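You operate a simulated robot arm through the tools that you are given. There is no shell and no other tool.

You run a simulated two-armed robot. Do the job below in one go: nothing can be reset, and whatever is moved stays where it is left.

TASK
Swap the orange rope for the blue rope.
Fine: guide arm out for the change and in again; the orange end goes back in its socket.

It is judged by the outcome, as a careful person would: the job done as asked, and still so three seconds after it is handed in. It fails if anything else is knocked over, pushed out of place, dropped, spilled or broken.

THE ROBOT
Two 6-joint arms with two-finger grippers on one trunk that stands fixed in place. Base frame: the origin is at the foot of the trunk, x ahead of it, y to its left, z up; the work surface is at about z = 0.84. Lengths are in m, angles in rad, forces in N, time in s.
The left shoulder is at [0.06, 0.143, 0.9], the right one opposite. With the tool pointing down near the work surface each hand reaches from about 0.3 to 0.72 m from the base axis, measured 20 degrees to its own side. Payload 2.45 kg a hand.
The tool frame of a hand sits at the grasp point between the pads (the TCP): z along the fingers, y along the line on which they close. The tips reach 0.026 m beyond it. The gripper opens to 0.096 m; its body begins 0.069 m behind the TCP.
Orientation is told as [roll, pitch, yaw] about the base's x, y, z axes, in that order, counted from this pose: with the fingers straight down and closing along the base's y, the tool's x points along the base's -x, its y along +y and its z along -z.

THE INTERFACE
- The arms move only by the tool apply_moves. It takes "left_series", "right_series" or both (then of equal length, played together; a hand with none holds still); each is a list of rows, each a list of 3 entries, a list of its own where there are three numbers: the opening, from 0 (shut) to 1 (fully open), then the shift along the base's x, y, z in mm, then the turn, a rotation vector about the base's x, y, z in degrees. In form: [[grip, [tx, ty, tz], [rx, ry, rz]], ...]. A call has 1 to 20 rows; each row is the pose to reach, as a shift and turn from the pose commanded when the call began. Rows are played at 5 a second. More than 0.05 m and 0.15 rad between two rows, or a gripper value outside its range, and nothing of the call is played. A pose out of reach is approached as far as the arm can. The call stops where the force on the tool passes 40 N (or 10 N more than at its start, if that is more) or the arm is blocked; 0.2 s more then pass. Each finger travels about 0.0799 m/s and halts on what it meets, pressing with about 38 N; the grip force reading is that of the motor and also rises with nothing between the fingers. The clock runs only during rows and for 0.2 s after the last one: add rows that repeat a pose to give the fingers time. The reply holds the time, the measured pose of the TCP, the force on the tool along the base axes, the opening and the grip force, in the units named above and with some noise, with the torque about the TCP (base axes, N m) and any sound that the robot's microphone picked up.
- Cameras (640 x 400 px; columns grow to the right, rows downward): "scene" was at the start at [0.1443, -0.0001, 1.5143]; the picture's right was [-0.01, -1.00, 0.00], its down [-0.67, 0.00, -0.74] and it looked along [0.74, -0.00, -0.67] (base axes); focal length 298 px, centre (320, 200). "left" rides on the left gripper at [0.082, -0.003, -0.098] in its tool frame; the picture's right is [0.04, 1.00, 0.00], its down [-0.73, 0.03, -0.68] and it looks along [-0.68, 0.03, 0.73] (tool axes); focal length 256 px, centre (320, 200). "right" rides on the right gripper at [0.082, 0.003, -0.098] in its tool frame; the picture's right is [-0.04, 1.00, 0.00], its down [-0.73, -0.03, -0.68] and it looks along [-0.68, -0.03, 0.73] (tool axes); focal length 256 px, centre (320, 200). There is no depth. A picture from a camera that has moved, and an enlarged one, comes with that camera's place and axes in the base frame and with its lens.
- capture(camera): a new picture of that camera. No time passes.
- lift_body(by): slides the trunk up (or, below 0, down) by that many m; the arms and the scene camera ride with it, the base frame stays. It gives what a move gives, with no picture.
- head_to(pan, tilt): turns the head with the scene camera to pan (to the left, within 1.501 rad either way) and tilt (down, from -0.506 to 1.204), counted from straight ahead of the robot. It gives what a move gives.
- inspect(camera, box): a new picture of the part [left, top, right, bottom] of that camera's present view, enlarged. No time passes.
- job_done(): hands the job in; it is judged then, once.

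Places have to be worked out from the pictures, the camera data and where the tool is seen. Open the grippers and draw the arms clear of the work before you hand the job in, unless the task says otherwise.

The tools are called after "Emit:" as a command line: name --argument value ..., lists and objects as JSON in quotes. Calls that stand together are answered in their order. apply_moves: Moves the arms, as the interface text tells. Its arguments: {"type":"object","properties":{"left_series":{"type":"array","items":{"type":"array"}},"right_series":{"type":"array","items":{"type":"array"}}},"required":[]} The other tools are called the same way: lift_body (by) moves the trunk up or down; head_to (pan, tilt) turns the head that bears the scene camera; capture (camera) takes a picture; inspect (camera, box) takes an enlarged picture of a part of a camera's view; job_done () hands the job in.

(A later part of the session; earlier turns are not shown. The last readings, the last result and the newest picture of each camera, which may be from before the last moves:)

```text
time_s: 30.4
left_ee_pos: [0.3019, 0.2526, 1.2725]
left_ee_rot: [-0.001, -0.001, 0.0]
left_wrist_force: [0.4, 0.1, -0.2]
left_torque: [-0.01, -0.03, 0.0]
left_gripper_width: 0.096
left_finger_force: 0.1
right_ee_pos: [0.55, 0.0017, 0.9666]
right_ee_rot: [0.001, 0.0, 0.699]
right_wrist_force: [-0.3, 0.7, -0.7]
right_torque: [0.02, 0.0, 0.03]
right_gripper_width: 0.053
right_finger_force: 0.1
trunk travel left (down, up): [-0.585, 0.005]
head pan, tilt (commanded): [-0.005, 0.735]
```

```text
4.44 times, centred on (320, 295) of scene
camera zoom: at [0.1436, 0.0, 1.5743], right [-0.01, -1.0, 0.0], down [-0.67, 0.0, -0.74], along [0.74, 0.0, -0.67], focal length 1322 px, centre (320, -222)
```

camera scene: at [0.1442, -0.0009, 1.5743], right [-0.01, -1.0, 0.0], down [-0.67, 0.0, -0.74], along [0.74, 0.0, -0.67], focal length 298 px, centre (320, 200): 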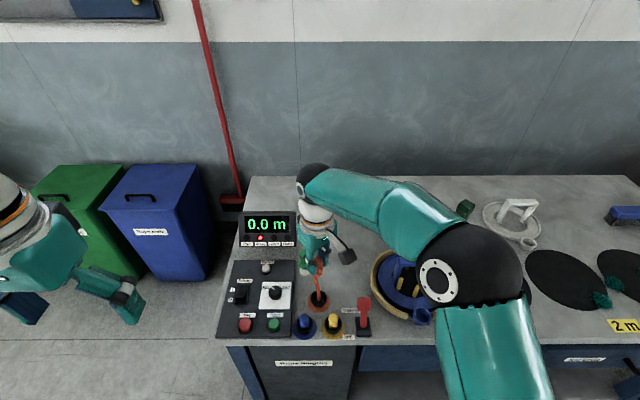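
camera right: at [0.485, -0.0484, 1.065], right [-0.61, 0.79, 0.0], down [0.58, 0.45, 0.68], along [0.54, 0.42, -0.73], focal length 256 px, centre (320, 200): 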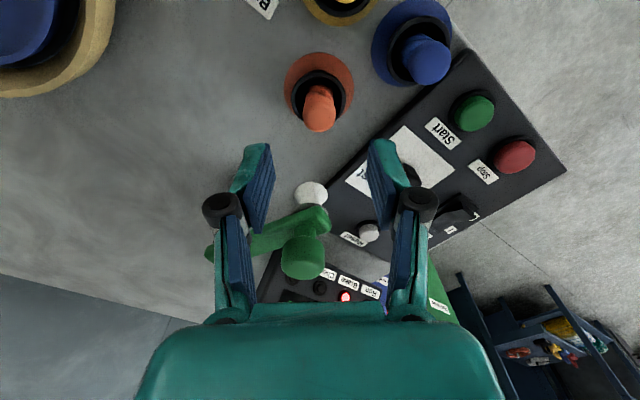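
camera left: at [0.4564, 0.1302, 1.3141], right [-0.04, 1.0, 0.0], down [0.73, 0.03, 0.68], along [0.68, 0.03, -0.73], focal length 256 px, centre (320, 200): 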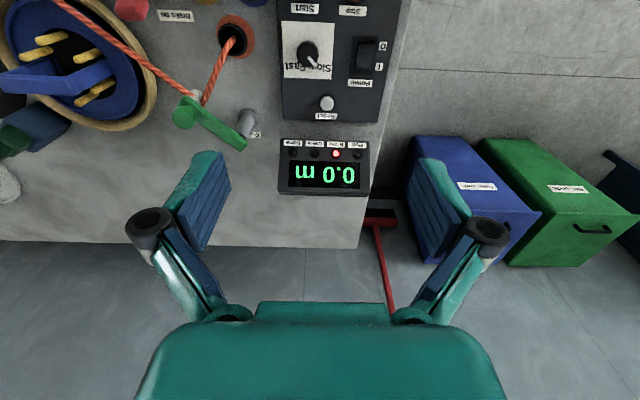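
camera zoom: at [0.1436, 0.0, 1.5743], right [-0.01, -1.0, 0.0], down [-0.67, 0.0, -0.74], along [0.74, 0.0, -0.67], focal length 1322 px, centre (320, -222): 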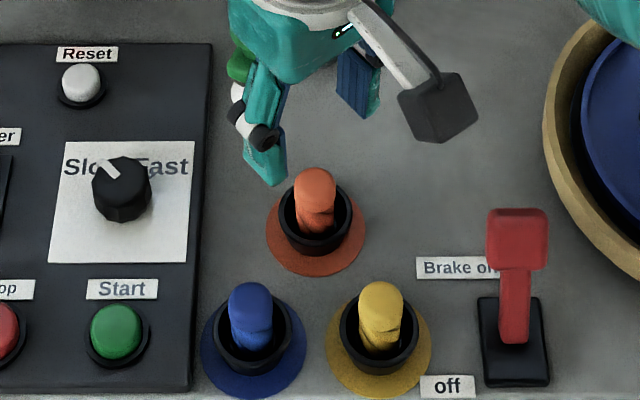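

The orange plug stands upright in its socket just like the blue and yellow ones. Next I'll hover over the blue plug, at about (0.480, 0.038), keeping the same hand yaw.

Emit:
apply_moves --right_series '[[0.6, [0, 0, 25], [0, 0, 0]], [0.6, [-23, 12, 30], [0, 0, 0]], [0.6, [-46, 24, 30], [0, 0, 0]], [0.6, [-70, 36, 20], [0, 0, 0]], [0.6, [-70, 36, 10], [0, 0, 0]]]'

Emit:
capture --camera "right"

Emit:
inspect --camera "right" --box '[250, 60, 390, 200]'

Emit:
inspect --camera "scene" --box '[265, 250, 355, 340]'

```text
time_s: 31.6
left_ee_pos: [0.3047, 0.2527, 1.2717]
left_ee_rot: [-0.001, 0.001, 0.0]
left_wrist_force: [-0.3, 0.1, 1.2]
left_torque: [-0.03, 0.0, 0.0]
left_gripper_width: 0.096
left_finger_force: 0.1
right_ee_pos: [0.4793, 0.0367, 0.9764]
right_ee_rot: [0.001, 0.001, 0.697]
right_wrist_force: [0.6, 0.2, -0.3]
right_torque: [0.01, -0.03, 0.01]
right_gripper_width: 0.0576
right_finger_force: 0.0
trunk travel left (down, up): [-0.585, 0.005]
head pan, tilt (commanded): [-0.005, 0.735]
```

```text
taken
camera right: at [0.4148, -0.0126, 1.0742], right [-0.61, 0.79, 0.0], down [0.58, 0.45, 0.68], along [0.54, 0.42, -0.73], focal length 256 px, centre (320, 200)
```

right: 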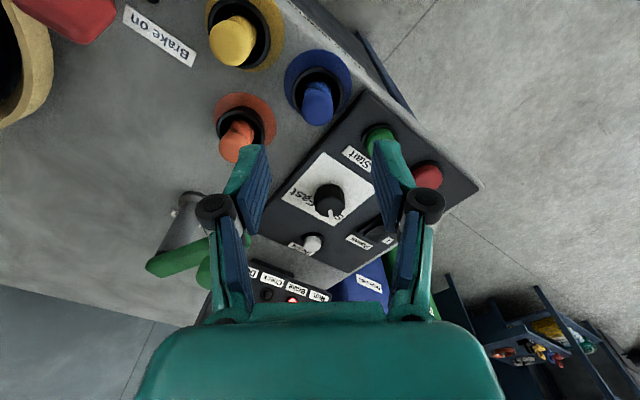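

```text
2.86 times, centred on (320, 130) of right
camera zoom: at [0.4148, -0.0126, 1.0742], right [-0.61, 0.79, 0.0], down [0.58, 0.45, 0.68], along [0.54, 0.42, -0.73], focal length 731 px, centre (320, 400)
```

zoom: 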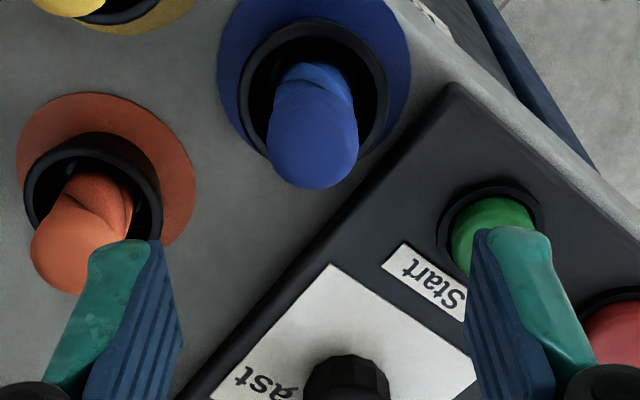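

```text
4.44 times, centred on (310, 295) of scene
camera zoom: at [0.1451, -0.0003, 1.5742], right [-0.01, -1.0, 0.0], down [-0.67, 0.0, -0.74], along [0.74, 0.0, -0.67], focal length 1322 px, centre (364, -222)
```

zoom: 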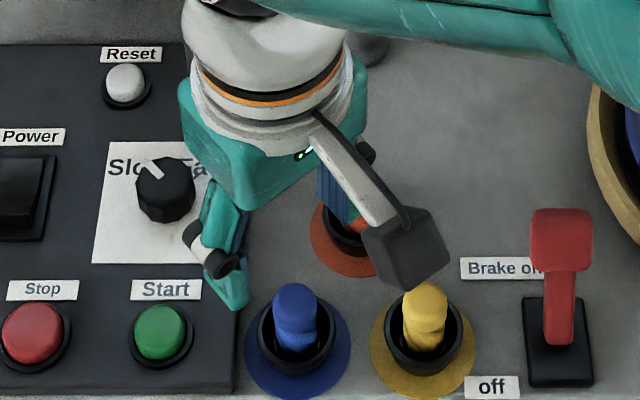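

From the hand camera the blue plug is at about (0.481, 0.036), 2 mm off the finger centreline; the Start button at (0.476, 0.106) is well clear of the fingers. I'll correct by that amount and descend to TCP z ≈ 0.900, gripping high on the cap.

Emit:
apply_moves --right_series '[[0.6, [1, -1, -20], [0, 0, 0]], [0.6, [1, -1, -40], [0, 0, 0]], [0.6, [1, -1, -58], [0, 0, 0]], [0.6, [1, -1, -70], [0, 0, 0]], [0.6, [1, -1, -76], [0, 0, 0]]]'

Emit:
inspect --camera "right" --box '[230, 60, 410, 220]'

Emit:
inspect --camera "scene" --box '[265, 250, 355, 340]'

```text
time_s: 32.8
left_ee_pos: [0.3029, 0.252, 1.2741]
left_ee_rot: [-0.001, -0.001, -0.001]
left_wrist_force: [-0.4, 0.2, 0.2]
left_torque: [-0.01, -0.02, 0.01]
left_gripper_width: 0.096
left_finger_force: 0.1
right_ee_pos: [0.4805, 0.0347, 0.9]
right_ee_rot: [0.001, 0.001, 0.698]
right_wrist_force: [-0.1, -0.3, 0.2]
right_torque: [0.02, -0.03, 0.02]
right_gripper_width: 0.0582
right_finger_force: 0.0
trunk travel left (down, up): [-0.585, 0.005]
head pan, tilt (commanded): [-0.005, 0.735]
```

```text
2.50 times, centred on (320, 140) of right
camera zoom: at [0.4159, -0.0142, 0.9976], right [-0.61, 0.79, 0.0], down [0.58, 0.45, 0.68], along [0.54, 0.42, -0.73], focal length 640 px, centre (320, 350)
```

zoom: 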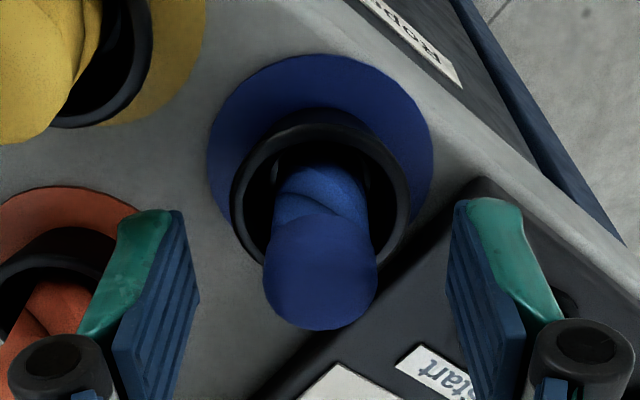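

```text
4.44 times, centred on (310, 295) of scene
camera zoom: at [0.1443, -0.0001, 1.5743], right [-0.01, -1.0, 0.0], down [-0.67, 0.0, -0.74], along [0.74, 0.0, -0.67], focal length 1322 px, centre (364, -222)
```

zoom: 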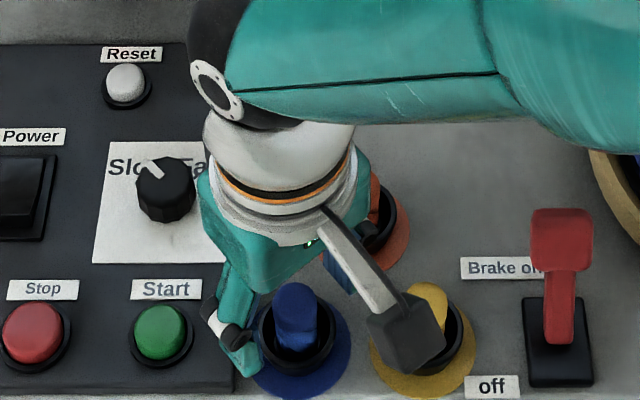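

The blue plug is centred between the fingers with the tips just above the rim. I'll close on it.

Emit:
apply_moves --right_series '[[0.4, [0, 0, 0], [0, 0, 0]], [0.1, [0, 0, 0], [0, 0, 0]], [0.1, [0, 0, 0], [0, 0, 0]], [0.1, [0, 0, 0], [0, 0, 0]]]'

Emit:
inspect --camera "right" --box '[230, 60, 410, 220]'

```text
time_s: 33.8
left_ee_pos: [0.302, 0.2523, 1.2715]
left_ee_rot: [0.001, 0.001, -0.001]
left_wrist_force: [0.0, -0.4, -1.0]
left_torque: [0.04, -0.03, 0.0]
left_gripper_width: 0.0959
left_finger_force: 0.1
right_ee_pos: [0.4792, 0.0352, 0.8992]
right_ee_rot: [0.0, -0.001, 0.7]
right_wrist_force: [0.2, 0.1, -0.1]
right_torque: [0.01, 0.01, 0.03]
right_gripper_width: 0.0221
right_finger_force: 37.9
trunk travel left (down, up): [-0.585, 0.005]
head pan, tilt (commanded): [-0.005, 0.735]
```

```text
2.50 times, centred on (320, 140) of right
camera zoom: at [0.416, -0.0141, 0.9978], right [-0.61, 0.79, 0.0], down [0.58, 0.45, 0.68], along [0.54, 0.42, -0.73], focal length 640 px, centre (320, 350)
```

zoom: 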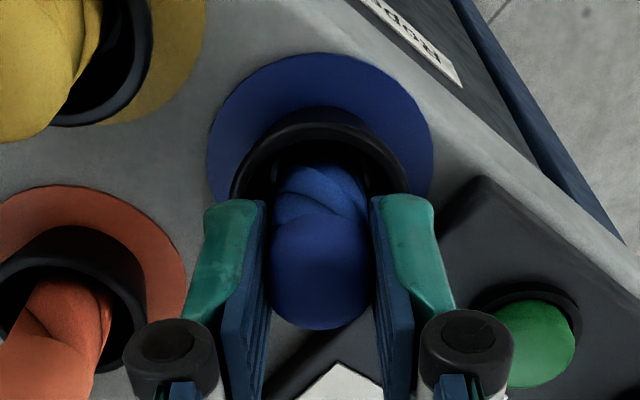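

The blue plug is held (22 mm, 38 N). I'll lift it straight out.

Emit:
apply_moves --right_series '[[0.1, [0, 0, 6], [0, 0, 0]], [0.1, [0, 0, 16], [0, 0, 0]], [0.1, [0, 0, 30], [0, 0, 0]], [0.1, [0, 0, 50], [0, 0, 0]], [0.1, [0, 0, 75], [0, 0, 0]], [0.1, [0, 0, 110], [0, 0, 0]], [0.1, [0, 0, 140], [0, 0, 0]]]'

Emit:
capture --camera "right"

Emit:
inspect --camera "scene" --box '[245, 200, 425, 340]'

```text
time_s: 35.4
left_ee_pos: [0.3021, 0.2526, 1.2718]
left_ee_rot: [0.0, 0.001, 0.0]
left_wrist_force: [0.7, 0.3, 0.0]
left_torque: [0.01, -0.03, 0.02]
left_gripper_width: 0.0961
left_finger_force: 0.1
right_ee_pos: [0.4819, 0.0365, 1.0395]
right_ee_rot: [0.002, -0.001, 0.698]
right_wrist_force: [0.7, 0.6, -1.4]
right_torque: [-0.03, -0.02, -0.02]
right_gripper_width: 0.0221
right_finger_force: 38.2
trunk travel left (down, up): [-0.585, 0.005]
head pan, tilt (commanded): [-0.005, 0.735]
```

```text
taken
camera right: at [0.4155, -0.0132, 1.1374], right [-0.61, 0.79, 0.0], down [0.58, 0.45, 0.68], along [0.54, 0.42, -0.73], focal length 256 px, centre (320, 200)
```

right: 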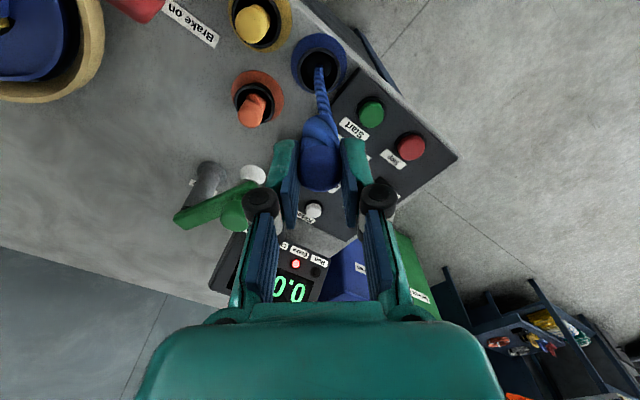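

```text
2.86 times, centred on (335, 270) of scene
camera zoom: at [0.1439, -0.0001, 1.5743], right [-0.01, -1.0, 0.0], down [-0.67, 0.0, -0.74], along [0.74, 0.0, -0.67], focal length 850 px, centre (277, 0)
```

zoom: 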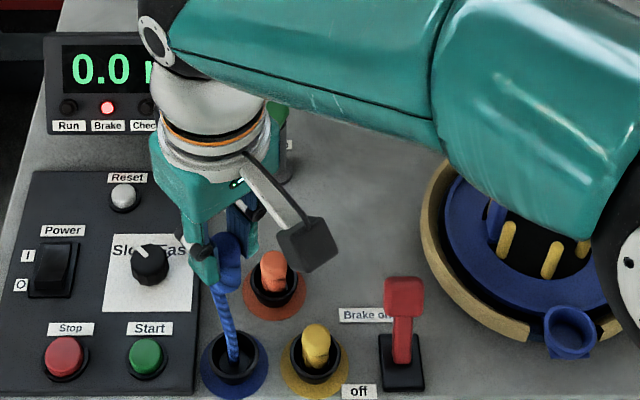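

The blue plug is out with its rope trailing. I'll carry it high over the yellow plug and brake lever to hover over the empty reel cup.

Emit:
apply_moves --right_series '[[0.1, [5, -35, 10], [0, 0, 0]], [0.1, [15, -75, 15], [0, 0, 0]], [0.1, [20, -118, 15], [0, 0, 0]], [0.1, [20, -160, 15], [0, 0, 0]], [0.1, [16, -202, 10], [0, 0, 0]], [0.1, [12, -244, 0], [0, 0, 0]], [0.1, [10, -286, -10], [0, 0, 0]], [0.1, [10, -286, -25], [0, 0, 0]]]'

Emit:
capture --camera "right"

Emit:
inspect --camera "right" --box '[250, 60, 390, 210]'

Emit:
inspect --camera "scene" --box '[285, 220, 465, 340]'

```text
time_s: 37.2
left_ee_pos: [0.303, 0.2526, 1.2731]
left_ee_rot: [0.001, 0.0, 0.001]
left_wrist_force: [0.9, 1.1, 0.0]
left_torque: [-0.02, -0.01, -0.01]
left_gripper_width: 0.0957
left_finger_force: 0.0
right_ee_pos: [0.4915, -0.2509, 1.0132]
right_ee_rot: [-0.001, 0.001, 0.701]
right_wrist_force: [-0.4, -0.2, -0.1]
right_torque: [0.0, 0.03, 0.01]
right_gripper_width: 0.0224
right_finger_force: 37.9
trunk travel left (down, up): [-0.585, 0.005]
head pan, tilt (commanded): [-0.005, 0.735]
```

```text
taken
camera right: at [0.4265, -0.2999, 1.1117], right [-0.61, 0.79, 0.0], down [0.58, 0.45, 0.68], along [0.54, 0.42, -0.74], focal length 256 px, centre (320, 200)
```

right: 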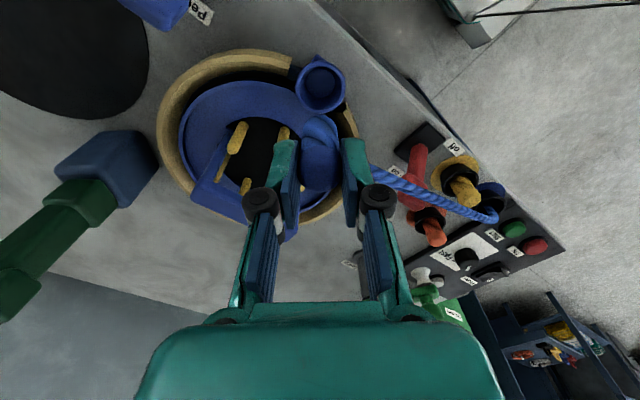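

```text
2.67 times, centred on (320, 135) of right
camera zoom: at [0.4265, -0.2999, 1.1117], right [-0.61, 0.79, 0.0], down [0.58, 0.45, 0.68], along [0.54, 0.42, -0.74], focal length 683 px, centre (320, 373)
```

zoom: 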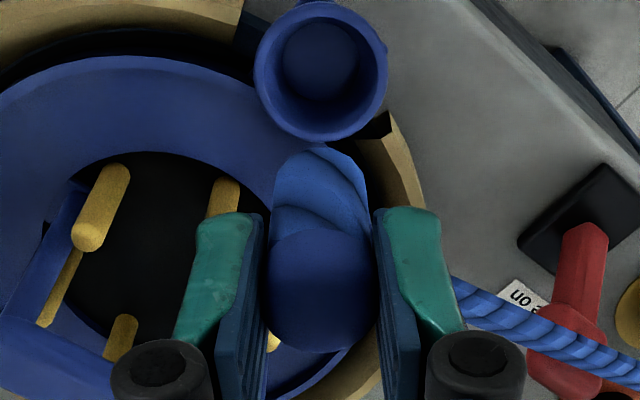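

```text
3.33 times, centred on (375, 280) of scene
camera zoom: at [0.1449, 0.0007, 1.5742], right [-0.01, -1.0, 0.0], down [-0.67, 0.0, -0.74], along [0.74, 0.0, -0.67], focal length 992 px, centre (137, -67)
```

zoom: 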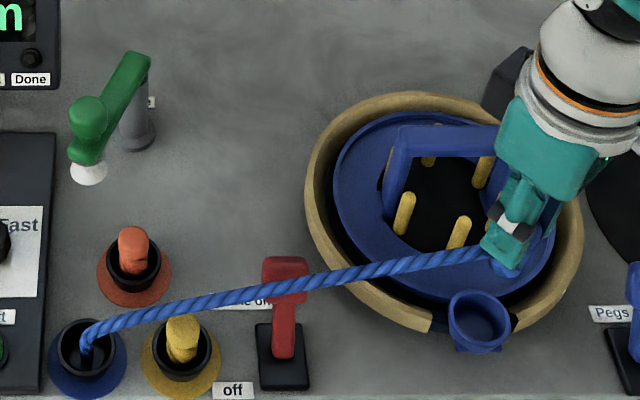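

The cup is laterally centred under the plug. I'll lower to just above the rim and check the alignment again.

Emit:
apply_moves --right_series '[[0.1, [0, 0, -20], [0, 0, 0]], [0.1, [0, 0, -38], [0, 0, 0]], [0.1, [0, 0, -55], [0, 0, 0]]]'

Emit:
inspect --camera "right" --box '[250, 60, 390, 210]'

Emit:
inspect --camera "scene" --box '[395, 270, 455, 330]'

```text
time_s: 38.0
left_ee_pos: [0.3027, 0.2527, 1.2723]
left_ee_rot: [0.0, -0.001, -0.001]
left_wrist_force: [0.4, 0.5, 0.1]
left_torque: [-0.01, -0.01, 0.01]
left_gripper_width: 0.0958
left_finger_force: 0.0
right_ee_pos: [0.4922, -0.2501, 0.9583]
right_ee_rot: [0.002, -0.001, 0.697]
right_wrist_force: [0.6, 0.0, -0.4]
right_torque: [0.01, 0.02, -0.03]
right_gripper_width: 0.0219
right_finger_force: 37.8
trunk travel left (down, up): [-0.585, 0.005]
head pan, tilt (commanded): [-0.005, 0.735]
```

```text
2.67 times, centred on (320, 135) of right
camera zoom: at [0.4272, -0.3002, 1.0568], right [-0.61, 0.79, 0.0], down [0.58, 0.45, 0.68], along [0.54, 0.42, -0.73], focal length 683 px, centre (320, 373)
```

zoom: 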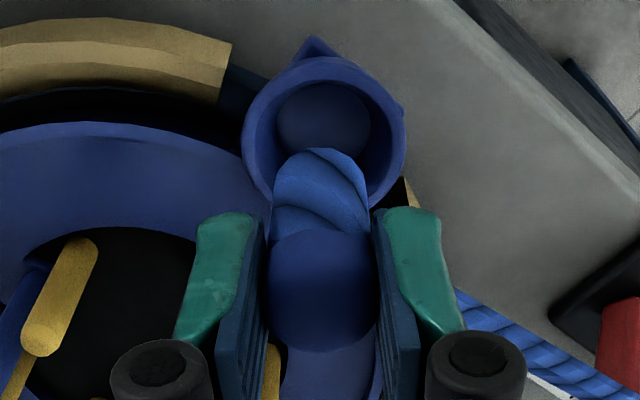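

```text
6.67 times, centred on (425, 300) of scene
camera zoom: at [0.1448, -0.0001, 1.5743], right [-0.01, -1.0, 0.0], down [-0.67, 0.0, -0.74], along [0.74, 0.0, -0.67], focal length 1983 px, centre (-380, -467)
```

zoom: 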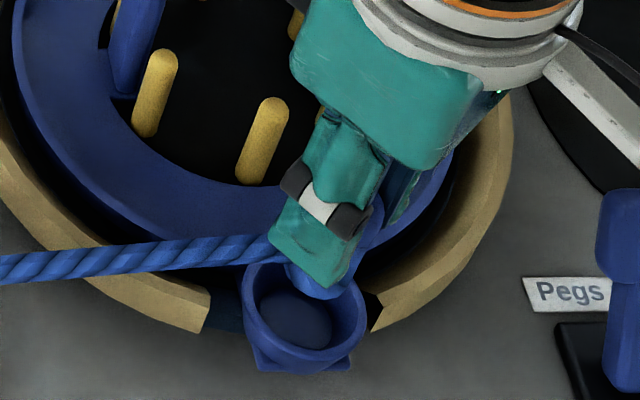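

The cup centre is about 1 mm to the image-right of the plug axis. I'll nudge by that and lower into the cup in small steps.

Emit:
apply_moves --right_series '[[0.1, [-1, 1, -6], [0, 0, 0]], [0.1, [-1, 1, -13], [0, 0, 0]], [0.1, [-1, 1, -20], [0, 0, 0]]]'

Emit:
inspect --camera "right" --box '[250, 60, 390, 210]'

Emit:
inspect --camera "scene" --box '[395, 270, 455, 330]'

```text
time_s: 38.8
left_ee_pos: [0.3034, 0.2531, 1.2725]
left_ee_rot: [0.001, 0.002, 0.002]
left_wrist_force: [-0.5, -0.6, -0.4]
left_torque: [0.01, -0.03, -0.01]
left_gripper_width: 0.0961
left_finger_force: 0.0
right_ee_pos: [0.4911, -0.2484, 0.9403]
right_ee_rot: [0.003, 0.002, 0.699]
right_wrist_force: [-0.1, -0.7, -1.0]
right_torque: [0.0, 0.0, 0.0]
right_gripper_width: 0.0221
right_finger_force: 37.6
trunk travel left (down, up): [-0.585, 0.005]
head pan, tilt (commanded): [-0.005, 0.735]
```

```text
2.67 times, centred on (320, 135) of right
camera zoom: at [0.4258, -0.2987, 1.0381], right [-0.61, 0.79, 0.0], down [0.58, 0.45, 0.68], along [0.54, 0.42, -0.73], focal length 683 px, centre (320, 373)
```

zoom: 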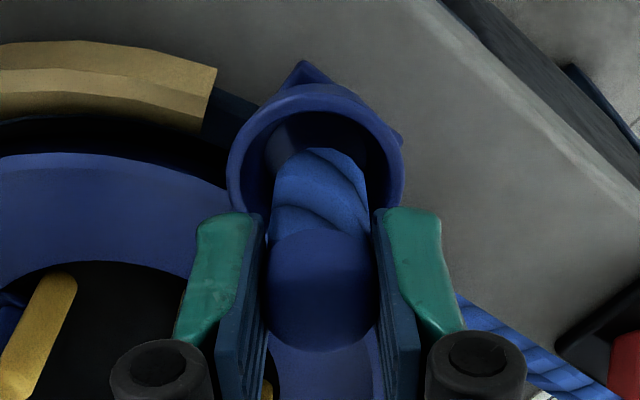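

```text
6.67 times, centred on (425, 300) of scene
camera zoom: at [0.1446, -0.0001, 1.5743], right [-0.01, -1.0, 0.0], down [-0.67, 0.0, -0.74], along [0.74, 0.0, -0.67], focal length 1983 px, centre (-380, -467)
```

zoom: 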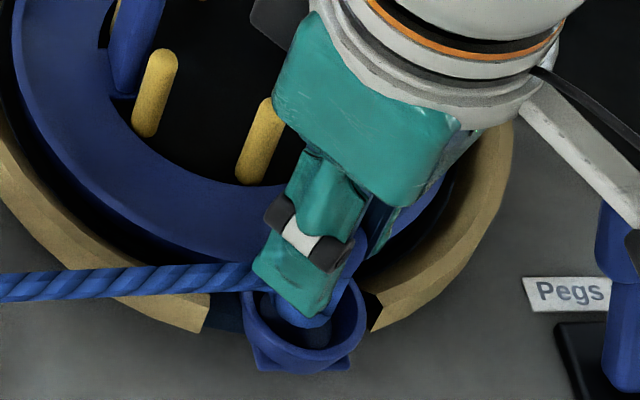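

It over-corrected slightly, so the true centre is midway. I'll split the difference and go deeper.

Emit:
apply_moves --right_series '[[0.1, [0.6, -0.7, -3], [0, 0, 0]], [0.1, [0.6, -0.7, -6], [0, 0, 0]], [0.1, [0.6, -0.7, -9], [0, 0, 0]]]'

Emit:
inspect --camera "right" --box '[250, 60, 390, 210]'

Emit:
inspect --camera "scene" --box '[395, 270, 455, 330]'

```text
time_s: 39.6
left_ee_pos: [0.3031, 0.2525, 1.273]
left_ee_rot: [0.001, 0.0, 0.001]
left_wrist_force: [-0.3, -0.2, 0.6]
left_torque: [-0.03, 0.03, 0.02]
left_gripper_width: 0.0957
left_finger_force: 0.1
right_ee_pos: [0.49, -0.2497, 0.9301]
right_ee_rot: [-0.001, 0.002, 0.699]
right_wrist_force: [-0.8, -0.4, -0.8]
right_torque: [0.03, 0.0, 0.03]
right_gripper_width: 0.0218
right_finger_force: 37.9
trunk travel left (down, up): [-0.585, 0.005]
head pan, tilt (commanded): [-0.005, 0.735]
```

```text
2.67 times, centred on (320, 135) of right
camera zoom: at [0.4255, -0.2995, 1.0297], right [-0.61, 0.79, 0.0], down [0.58, 0.45, 0.68], along [0.54, 0.42, -0.73], focal length 683 px, centre (320, 373)
```

zoom: 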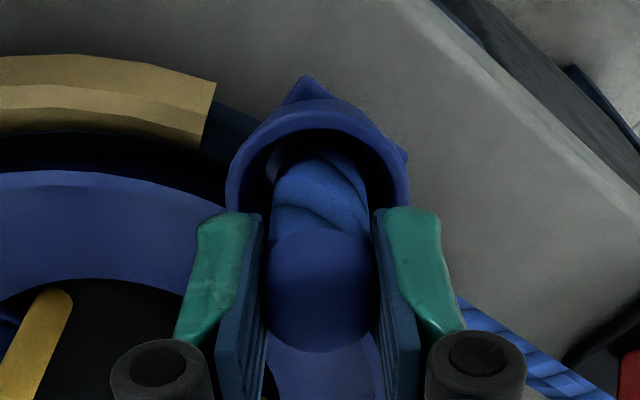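

```text
6.67 times, centred on (425, 300) of scene
camera zoom: at [0.1444, -0.0001, 1.5743], right [-0.01, -1.0, 0.0], down [-0.67, 0.0, -0.74], along [0.74, 0.0, -0.67], focal length 1983 px, centre (-380, -467)
```

zoom: 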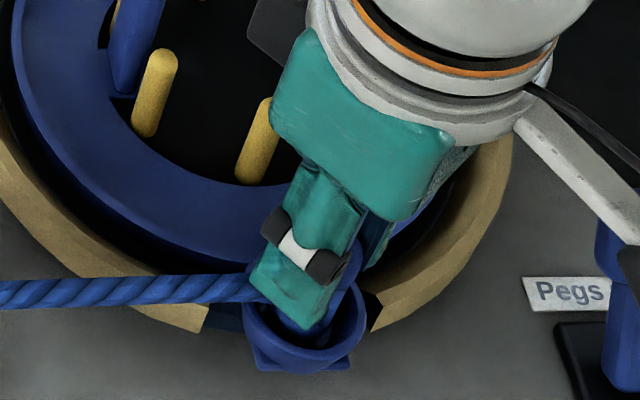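

Centred within half a millimetre now, with no side force. I'll lower the last few millimetres to the expected seat (TCP ≈ 0.922–0.924), watching the force.

Emit:
apply_moves --right_series '[[0.1, [0, 0, -2], [0, 0, 0]], [0.1, [0, 0, -4], [0, 0, 0]], [0.1, [0, 0, -6], [0, 0, 0]]]'

Emit:
inspect --camera "right" --box '[250, 60, 390, 210]'

```text
time_s: 40.4
left_ee_pos: [0.3039, 0.2529, 1.2725]
left_ee_rot: [0.0, 0.0, 0.0]
left_wrist_force: [0.3, -0.2, 0.1]
left_torque: [0.01, -0.03, 0.01]
left_gripper_width: 0.0963
left_finger_force: 0.0
right_ee_pos: [0.4899, -0.2507, 0.9269]
right_ee_rot: [0.0, 0.0, 0.697]
right_wrist_force: [-0.2, 0.4, 0.0]
right_torque: [-0.02, 0.04, 0.02]
right_gripper_width: 0.022
right_finger_force: 37.8
trunk travel left (down, up): [-0.585, 0.005]
head pan, tilt (commanded): [-0.005, 0.735]
```

```text
2.67 times, centred on (320, 135) of right
camera zoom: at [0.4261, -0.3, 1.0234], right [-0.61, 0.79, 0.0], down [0.58, 0.45, 0.68], along [0.54, 0.42, -0.73], focal length 683 px, centre (320, 373)
```

zoom: 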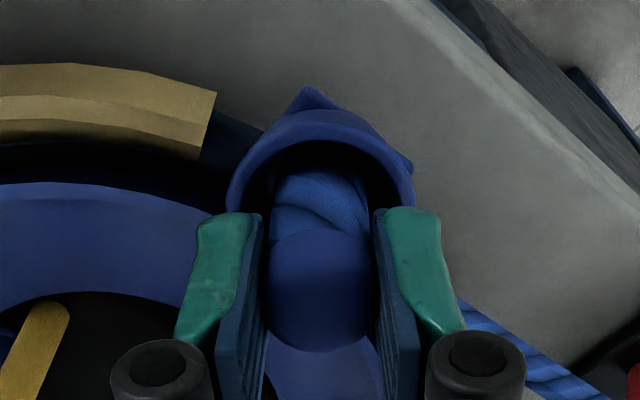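

No contact yet at about 0.925. I'll continue 1 mm at a time.

Emit:
apply_moves --right_series '[[0.1, [0, 0, -1], [0, 0, 0]], [0.1, [0, 0, -2], [0, 0, 0]], [0.1, [0, 0, -3], [0, 0, 0]]]'

Emit:
inspect --camera "scene" --box '[395, 270, 455, 330]'

```text
time_s: 41.2
left_ee_pos: [0.3025, 0.2541, 1.2728]
left_ee_rot: [0.0, -0.002, -0.002]
left_wrist_force: [0.1, -0.3, 0.2]
left_torque: [-0.01, 0.02, 0.0]
left_gripper_width: 0.0957
left_finger_force: 0.0
right_ee_pos: [0.4912, -0.2498, 0.9232]
right_ee_rot: [-0.001, -0.001, 0.698]
right_wrist_force: [-0.8, -0.6, 10.9]
right_torque: [-0.11, 0.02, 0.02]
right_gripper_width: 0.0218
right_finger_force: 38.2
trunk travel left (down, up): [-0.585, 0.005]
head pan, tilt (commanded): [-0.005, 0.735]
```

```text
6.67 times, centred on (425, 300) of scene
camera zoom: at [0.1431, 0.0003, 1.5746], right [-0.01, -1.0, 0.0], down [-0.67, 0.0, -0.74], along [0.74, 0.0, -0.67], focal length 1983 px, centre (-380, -467)
```

zoom: 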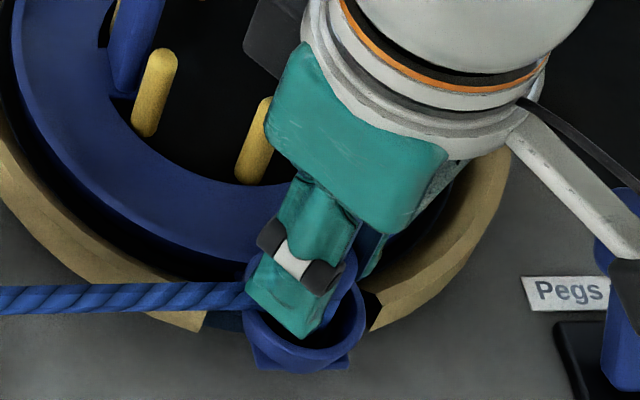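

An 11 N upward push at z = 0.923 matches the predicted seat, so the blue plug is home in the cup. I'll ease off the pressure, open gently, and lift straight up.

Emit:
apply_moves --right_series '[[0.1, [0, 0, 1.5], [0, 0, 0]], [0.32, [0, 0, 1.5], [0, 0, 0]], [0.5, [0, 0, 1.5], [0, 0, 0]], [0.5, [0, 0, 2], [0, 0, 0]], [0.5, [0, 0, 12], [0, 0, 0]], [0.5, [0, 0, 30], [0, 0, 0]], [0.5, [0, 0, 55], [0, 0, 0]], [0.5, [0, 0, 90], [0, 0, 0]]]'

Emit:
capture --camera "right"

Emit:
inspect --camera "right" --box '[250, 30, 390, 180]'

Emit:
inspect --camera "scene" --box '[285, 220, 465, 340]'

```text
time_s: 43.0
left_ee_pos: [0.3032, 0.2531, 1.2735]
left_ee_rot: [0.001, -0.001, -0.001]
left_wrist_force: [0.3, 0.0, 0.2]
left_torque: [-0.02, -0.01, 0.0]
left_gripper_width: 0.096
left_finger_force: 0.1
right_ee_pos: [0.4892, -0.2481, 1.0128]
right_ee_rot: [0.0, 0.002, 0.698]
right_wrist_force: [-0.2, 0.7, -0.2]
right_torque: [-0.03, 0.01, 0.02]
right_gripper_width: 0.048
right_finger_force: 0.0
trunk travel left (down, up): [-0.585, 0.005]
head pan, tilt (commanded): [-0.005, 0.735]
```

```text
taken
camera right: at [0.4242, -0.298, 1.1119], right [-0.61, 0.79, 0.0], down [0.58, 0.45, 0.68], along [0.54, 0.42, -0.73], focal length 256 px, centre (320, 200)
```

right: 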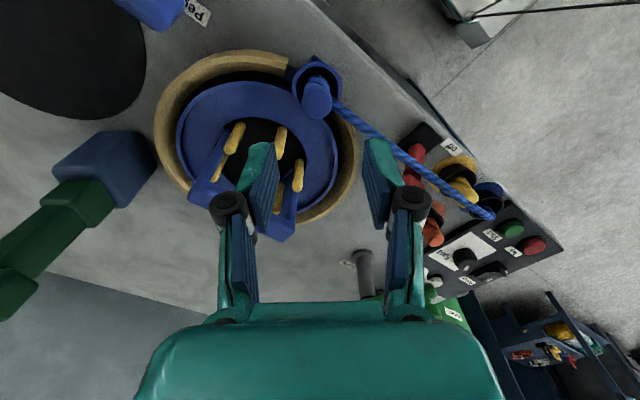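

```text
2.67 times, centred on (320, 105) of right
camera zoom: at [0.4242, -0.298, 1.1119], right [-0.61, 0.79, 0.0], down [0.58, 0.45, 0.68], along [0.54, 0.42, -0.73], focal length 683 px, centre (320, 453)
```

zoom: 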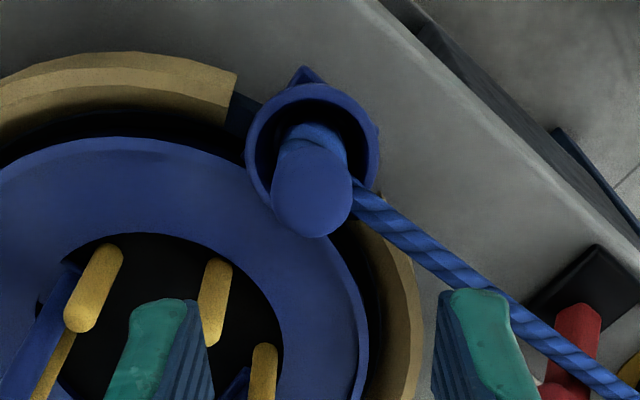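

```text
3.33 times, centred on (375, 280) of scene
camera zoom: at [0.1433, 0.0003, 1.5744], right [-0.01, -1.0, 0.0], down [-0.67, 0.0, -0.74], along [0.74, 0.0, -0.67], focal length 992 px, centre (137, -67)
```

zoom: 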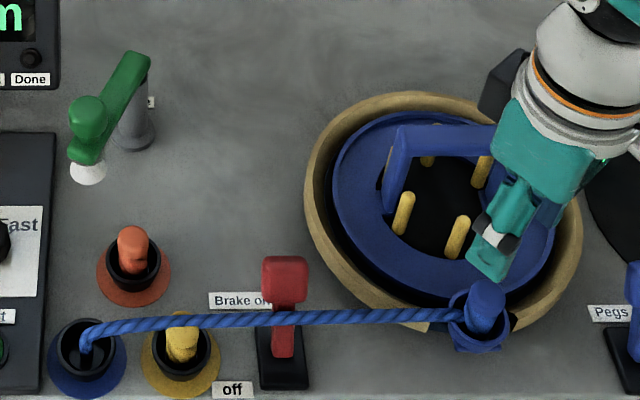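

The blue plug stands upright in the cup with its rope leaving cleanly. Next I'll take the right hand up and across to the guide knob, turning it to -25° so the fingers straddle the knob along its swing.

Emit:
apply_moves --right_series '[[0.6, [5, 10, 35], [0, 0, -7]], [0.6, [15, 40, 60], [0, 0, -14]], [0.6, [30, 75, 65], [0, 0, -21]], [0.6, [45, 110, 65], [0, 0, -28]], [0.6, [60, 145, 65], [0, 0, -35]], [0.6, [75, 180, 65], [0, 0, -42]], [0.6, [90, 215, 65], [0, 0, -50]], [0.6, [105, 250, 60], [0, 0, -58]], [0.6, [118, 283, 50], [0, 0, -65]], [0.6, [118, 283, 40], [0, 0, -65]]]'

Emit:
capture --camera "right"

Emit:
inspect --camera "right" --box '[250, 60, 390, 210]'

Emit:
inspect --camera "scene" --box '[220, 180, 400, 300]'

```text
time_s: 45.2
left_ee_pos: [0.303, 0.2514, 1.2732]
left_ee_rot: [-0.001, -0.001, -0.001]
left_wrist_force: [-0.2, 0.5, 0.4]
left_torque: [0.03, 0.02, 0.01]
left_gripper_width: 0.096
left_finger_force: 0.1
right_ee_pos: [0.6063, 0.0319, 1.051]
right_ee_rot: [0.001, 0.0, -0.439]
right_wrist_force: [-0.7, 0.0, 0.6]
right_torque: [0.01, -0.01, -0.01]
right_gripper_width: 0.0574
right_finger_force: 0.1
trunk travel left (down, up): [-0.585, 0.005]
head pan, tilt (commanded): [-0.005, 0.735]
```

```text
taken
camera right: at [0.5338, 0.07, 1.1499], right [0.46, 0.89, 0.0], down [0.65, -0.34, 0.68], along [0.6, -0.31, -0.73], focal length 256 px, centre (320, 200)
```

right: 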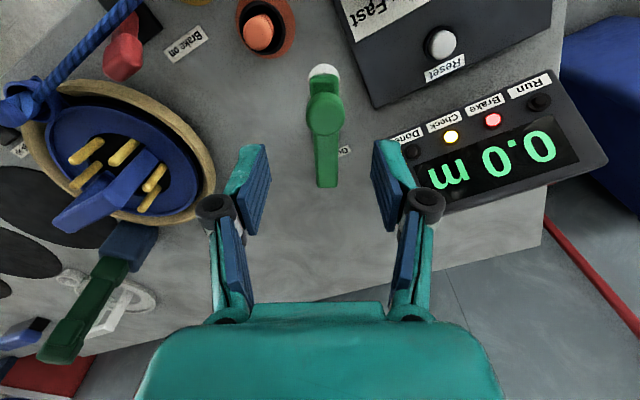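

```text
2.67 times, centred on (320, 135) of right
camera zoom: at [0.5338, 0.07, 1.1499], right [0.46, 0.89, 0.0], down [0.65, -0.34, 0.68], along [0.6, -0.31, -0.73], focal length 683 px, centre (320, 373)
```

zoom: 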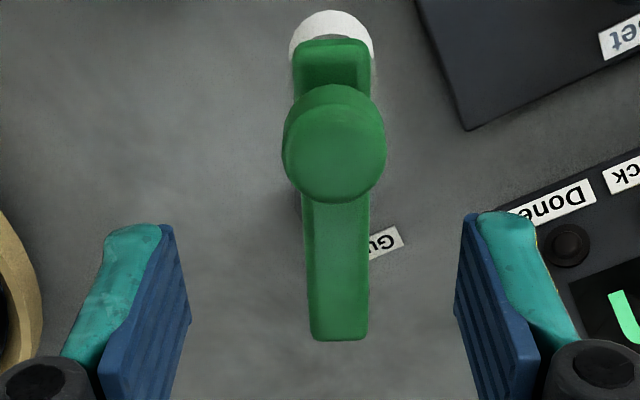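

```text
3.33 times, centred on (310, 240) of scene
camera zoom: at [0.1437, -0.001, 1.5744], right [-0.01, -1.0, 0.0], down [-0.67, 0.0, -0.74], along [0.74, 0.0, -0.67], focal length 992 px, centre (353, 67)
```

zoom: 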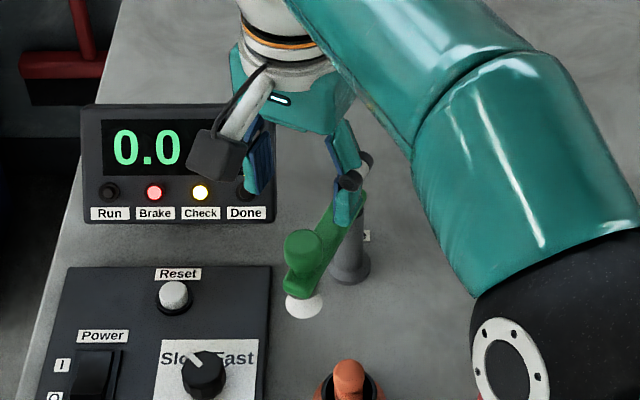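

The "Check" lamp is on again, as expected with a rope loaded and the guide out. The knob sits about 4 mm to the image-right of centre; I'll correct, descend around it, and cage it loosely.

Emit:
apply_moves --right_series '[[0.6, [2, 3, -20], [0, 0, 0]], [0.6, [2, 3, -40], [0, 0, 0]], [0.6, [2, 3, -60], [0, 0, 0]], [0.6, [2, 3, -78], [0, 0, 0]], [0.4, [2, 3, -78], [0, 0, 0]], [0.4, [2, 3, -78], [0, 0, 0]]]'

Emit:
capture --camera "right"

```text
time_s: 46.6
left_ee_pos: [0.303, 0.2521, 1.2743]
left_ee_rot: [0.001, 0.0, 0.0]
left_wrist_force: [-0.5, -0.1, 0.6]
left_torque: [0.0, -0.02, -0.01]
left_gripper_width: 0.0963
left_finger_force: 0.1
right_ee_pos: [0.6108, 0.0367, 0.9743]
right_ee_rot: [0.001, 0.001, -0.436]
right_wrist_force: [-0.2, -0.2, 0.3]
right_torque: [-0.01, 0.0, -0.01]
right_gripper_width: 0.0385
right_finger_force: 0.0
trunk travel left (down, up): [-0.585, 0.005]
head pan, tilt (commanded): [-0.005, 0.735]
```

```text
taken
camera right: at [0.537, 0.0747, 1.0725], right [0.46, 0.89, 0.0], down [0.65, -0.34, 0.68], along [0.6, -0.31, -0.73], focal length 256 px, centre (320, 200)
```

right: 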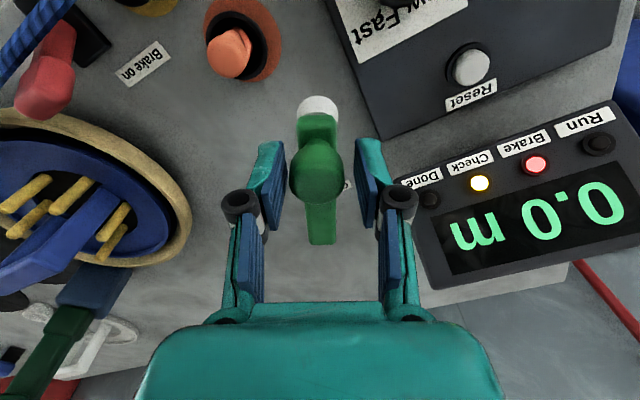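

The knob is caged. I'll swing the guide arm back along its arc toward the "in" position, stopping a little short to check.

Emit:
apply_moves --right_series '[[0.4, [-6, -10.6, 0], [0, 0, 8]], [0.4, [-8.3, -21.8, 0], [0, 0, 16]], [0.4, [-9, -33.2, 0], [0, 0, 24]], [0.4, [-8, -44.6, 0], [0, 0, 32]], [0.4, [-5.7, -55.8, 0], [0, 0, 40]], [0.4, [-1.7, -66.5, 0], [0, 0, 48]], [0.4, [3.7, -76.6, 0], [0, 0, 56]]]'

Emit:
capture --camera "right"

Emit:
inspect --camera "scene" --box '[220, 190, 440, 340]'

```text
time_s: 48.2
left_ee_pos: [0.304, 0.2532, 1.2728]
left_ee_rot: [0.0, 0.002, 0.0]
left_wrist_force: [-0.1, -0.2, -0.3]
left_torque: [0.03, -0.02, -0.01]
left_gripper_width: 0.096
left_finger_force: 0.1
right_ee_pos: [0.6151, -0.0423, 0.9734]
right_ee_rot: [0.001, 0.001, 0.543]
right_wrist_force: [1.0, -1.0, -0.1]
right_torque: [0.0, -0.01, 0.01]
right_gripper_width: 0.0389
right_finger_force: 0.5
trunk travel left (down, up): [-0.585, 0.005]
head pan, tilt (commanded): [-0.005, 0.735]
```

```text
taken
camera right: at [0.5436, -0.0811, 1.0716], right [-0.48, 0.88, 0.0], down [0.64, 0.35, 0.68], along [0.59, 0.33, -0.73], focal length 256 px, centre (320, 200)
```

right: 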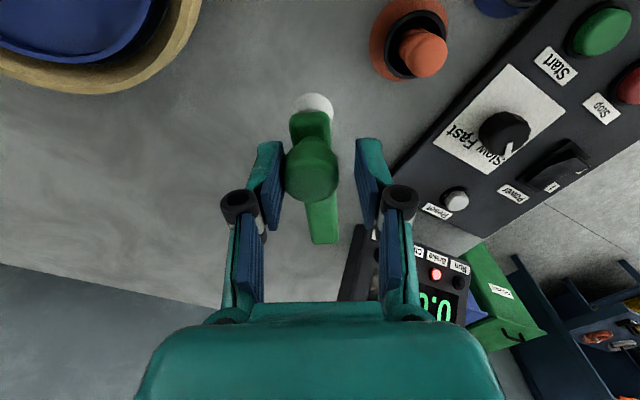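

```text
2.67 times, centred on (330, 265) of scene
camera zoom: at [0.1447, -0.0005, 1.5742], right [-0.01, -1.0, 0.0], down [-0.67, 0.0, -0.74], along [0.74, 0.0, -0.67], focal length 793 px, centre (293, 27)
```

zoom: 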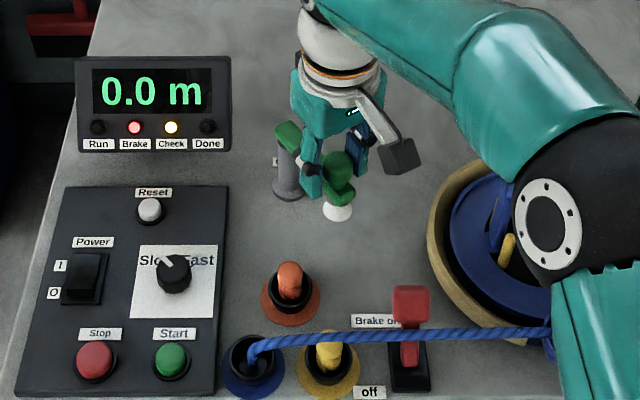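

The arm moves freely with about 1.4 N. The rope isn't around the roller yet, so I'll continue to the original "in" angle, watching for the stop.

Emit:
apply_moves --right_series '[[0.4, [6, -7, 0], [0, 0, 7]], [0.4, [11.5, -13, 0], [0, 0, 13]], [0.4, [14.5, -16, 0], [0, 0, 17]]]'

Emit:
capture --camera "right"

Emit:
inspect --camera "scene" --box '[220, 190, 440, 340]'

```text
time_s: 49.0
left_ee_pos: [0.3036, 0.253, 1.2727]
left_ee_rot: [0.0, -0.001, 0.001]
left_wrist_force: [-1.1, -0.3, 0.2]
left_torque: [0.0, 0.0, -0.04]
left_gripper_width: 0.0963
left_finger_force: 0.0
right_ee_pos: [0.6286, -0.0577, 0.9744]
right_ee_rot: [0.002, -0.001, 0.84]
right_wrist_force: [0.3, 0.6, -0.6]
right_torque: [-0.02, 0.0, 0.0]
right_gripper_width: 0.0385
right_finger_force: 0.0
trunk travel left (down, up): [-0.585, 0.005]
head pan, tilt (commanded): [-0.005, 0.735]
```

```text
taken
camera right: at [0.5721, -0.1151, 1.0719], right [-0.72, 0.7, 0.0], down [0.51, 0.53, 0.68], along [0.47, 0.49, -0.73], focal length 256 px, centre (320, 200)
```

right: 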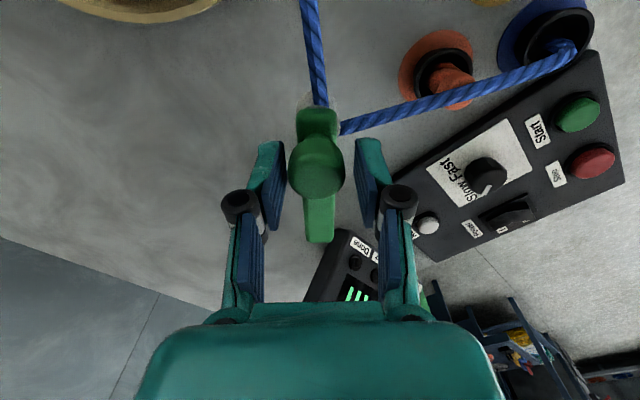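

```text
2.67 times, centred on (330, 265) of scene
camera zoom: at [0.1445, -0.0002, 1.5743], right [-0.01, -1.0, 0.0], down [-0.67, 0.0, -0.74], along [0.74, 0.0, -0.67], focal length 793 px, centre (293, 27)
```

zoom: 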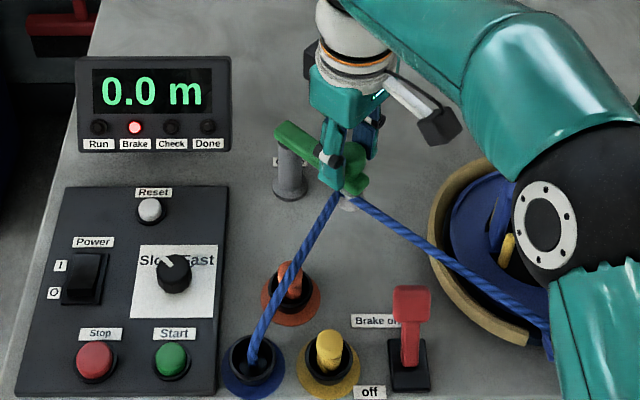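

The blue rope now runs around the roller, the "Check" lamp is off, and the knob has clicked ahead of the pushing finger into its original position. I'll open and lift straight off the knob.

Emit:
apply_moves --right_series '[[0.65, [-1, 0, 0], [0, 0, 0]], [0.65, [-1, 0, 0], [0, 0, 0]], [0.65, [-1, 0, 20], [0, 0, 0]], [0.65, [-1, 0, 45], [0, 0, 0]], [0.65, [-10, -10, 75], [0, 0, -5]]]'

Emit:
capture --camera "right"

Emit:
inspect --camera "scene" --box '[220, 190, 440, 340]'

```text
time_s: 50.2
left_ee_pos: [0.3027, 0.2514, 1.2722]
left_ee_rot: [-0.001, 0.0, 0.0]
left_wrist_force: [-0.3, 0.4, -0.6]
left_torque: [0.0, -0.06, 0.0]
left_gripper_width: 0.096
left_finger_force: 0.0
right_ee_pos: [0.6176, -0.0679, 1.0511]
right_ee_rot: [0.001, -0.001, 0.75]
right_wrist_force: [-0.3, 0.4, 0.4]
right_torque: [0.0, -0.01, -0.02]
right_gripper_width: 0.0625
right_finger_force: 0.1
trunk travel left (down, up): [-0.585, 0.005]
head pan, tilt (commanded): [-0.005, 0.735]
```

```text
taken
camera right: at [0.5548, -0.1201, 1.1494], right [-0.65, 0.76, 0.0], down [0.56, 0.48, 0.68], along [0.51, 0.44, -0.73], focal length 256 px, centre (320, 200)
```

right: 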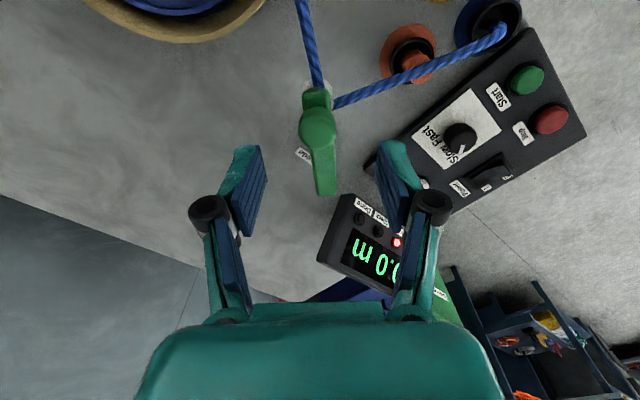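

```text
2.67 times, centred on (330, 265) of scene
camera zoom: at [0.143, -0.0005, 1.5744], right [-0.01, -1.0, 0.0], down [-0.67, 0.0, -0.74], along [0.74, 0.0, -0.67], focal length 793 px, centre (293, 27)
```

zoom: 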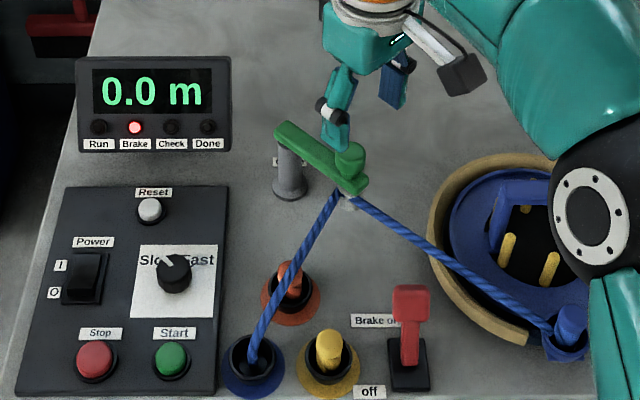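

The guide is in, the blue rope runs socket–roller–cup, and the arm is clear of the knob. I'll retract the right hand up and back to where it started.

Emit:
apply_moves --right_series '[[0.8, [-18, -10, 40], [0, 0, -6]], [0.8, [-42, -34, 74], [0, 0, -13]], [0.8, [-67, -63, 104], [0, 0, -20]], [0.8, [-92, -92, 133], [0, 0, -27]], [0.8, [-117, -121, 158], [0, 0, -34]], [0.8, [-146, -150, 182], [0, 0, -40]], [1, [-175, -179, 202], [0, 0, -43]], [1, [-195, -212, 210], [0, 0, -43]], [1, [-235, -235, 210], [0, 0, -43]], [1, [-275, -255, 210], [0, 0, -43]]]'

Emit:
capture --camera "scene"

Emit:
inspect --camera "scene" --box '[220, 200, 400, 340]'

Emit:
inspect --camera "scene" --box '[360, 220, 500, 340]'

Emit:
capture --camera "right"

```text
time_s: 52.4
left_ee_pos: [0.3023, 0.2534, 1.2736]
left_ee_rot: [-0.001, -0.002, -0.001]
left_wrist_force: [0.0, 0.5, 0.8]
left_torque: [0.02, -0.02, -0.01]
left_gripper_width: 0.0958
left_finger_force: 0.0
right_ee_pos: [0.3442, -0.3227, 1.2572]
right_ee_rot: [-0.001, 0.0, 0.0]
right_wrist_force: [1.4, -1.0, -0.1]
right_torque: [0.0, -0.04, 0.01]
right_gripper_width: 0.0959
right_finger_force: 0.1
trunk travel left (down, up): [-0.585, 0.005]
head pan, tilt (commanded): [-0.005, 0.735]
```

```text
taken
camera scene: at [0.1424, -0.0005, 1.5745], right [-0.01, -1.0, 0.0], down [-0.67, 0.0, -0.74], along [0.74, 0.0, -0.67], focal length 298 px, centre (320, 200)
```

scene: 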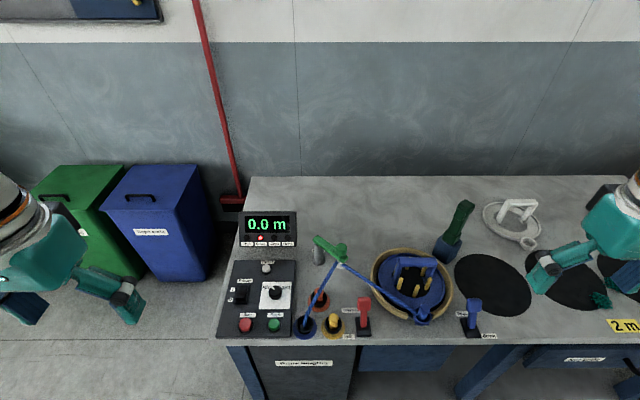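

```text
2.86 times, centred on (310, 270) of scene
camera zoom: at [0.1424, -0.0005, 1.5745], right [-0.01, -1.0, 0.0], down [-0.67, 0.0, -0.74], along [0.74, 0.0, -0.67], focal length 850 px, centre (349, 0)
```

zoom: 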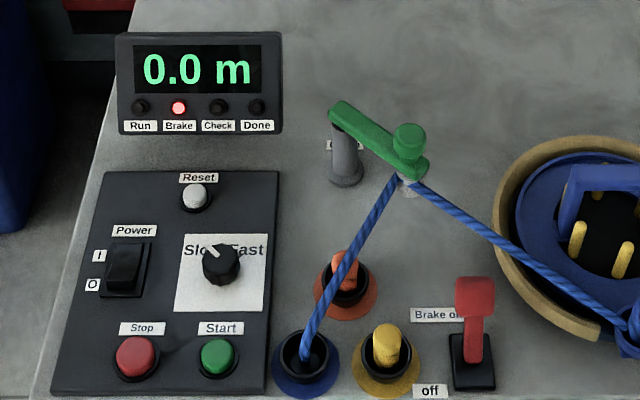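

```text
3.33 times, centred on (430, 280) of scene
camera zoom: at [0.1424, -0.0005, 1.5745], right [-0.01, -1.0, 0.0], down [-0.67, 0.0, -0.74], along [0.74, 0.0, -0.67], focal length 992 px, centre (-47, -67)
```

zoom: 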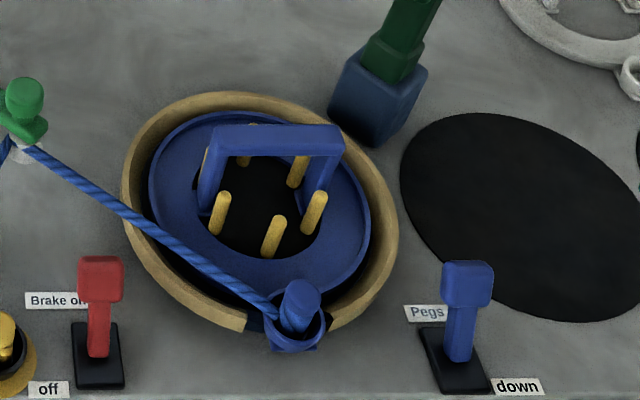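

```text
taken
camera right: at [0.2617, -0.3186, 1.3556], right [0.04, 1.0, 0.0], down [0.73, -0.03, 0.68], along [0.68, -0.03, -0.73], focal length 256 px, centre (320, 200)
```

right: 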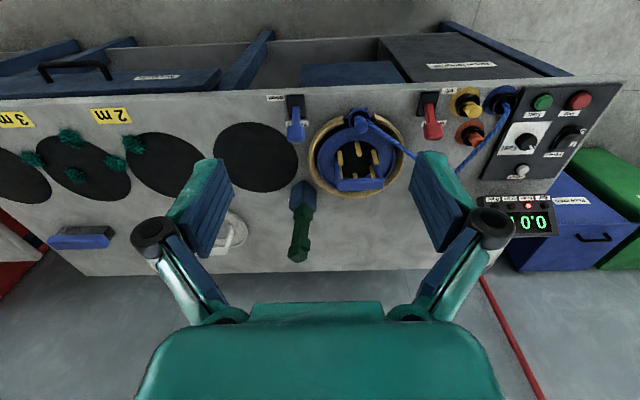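

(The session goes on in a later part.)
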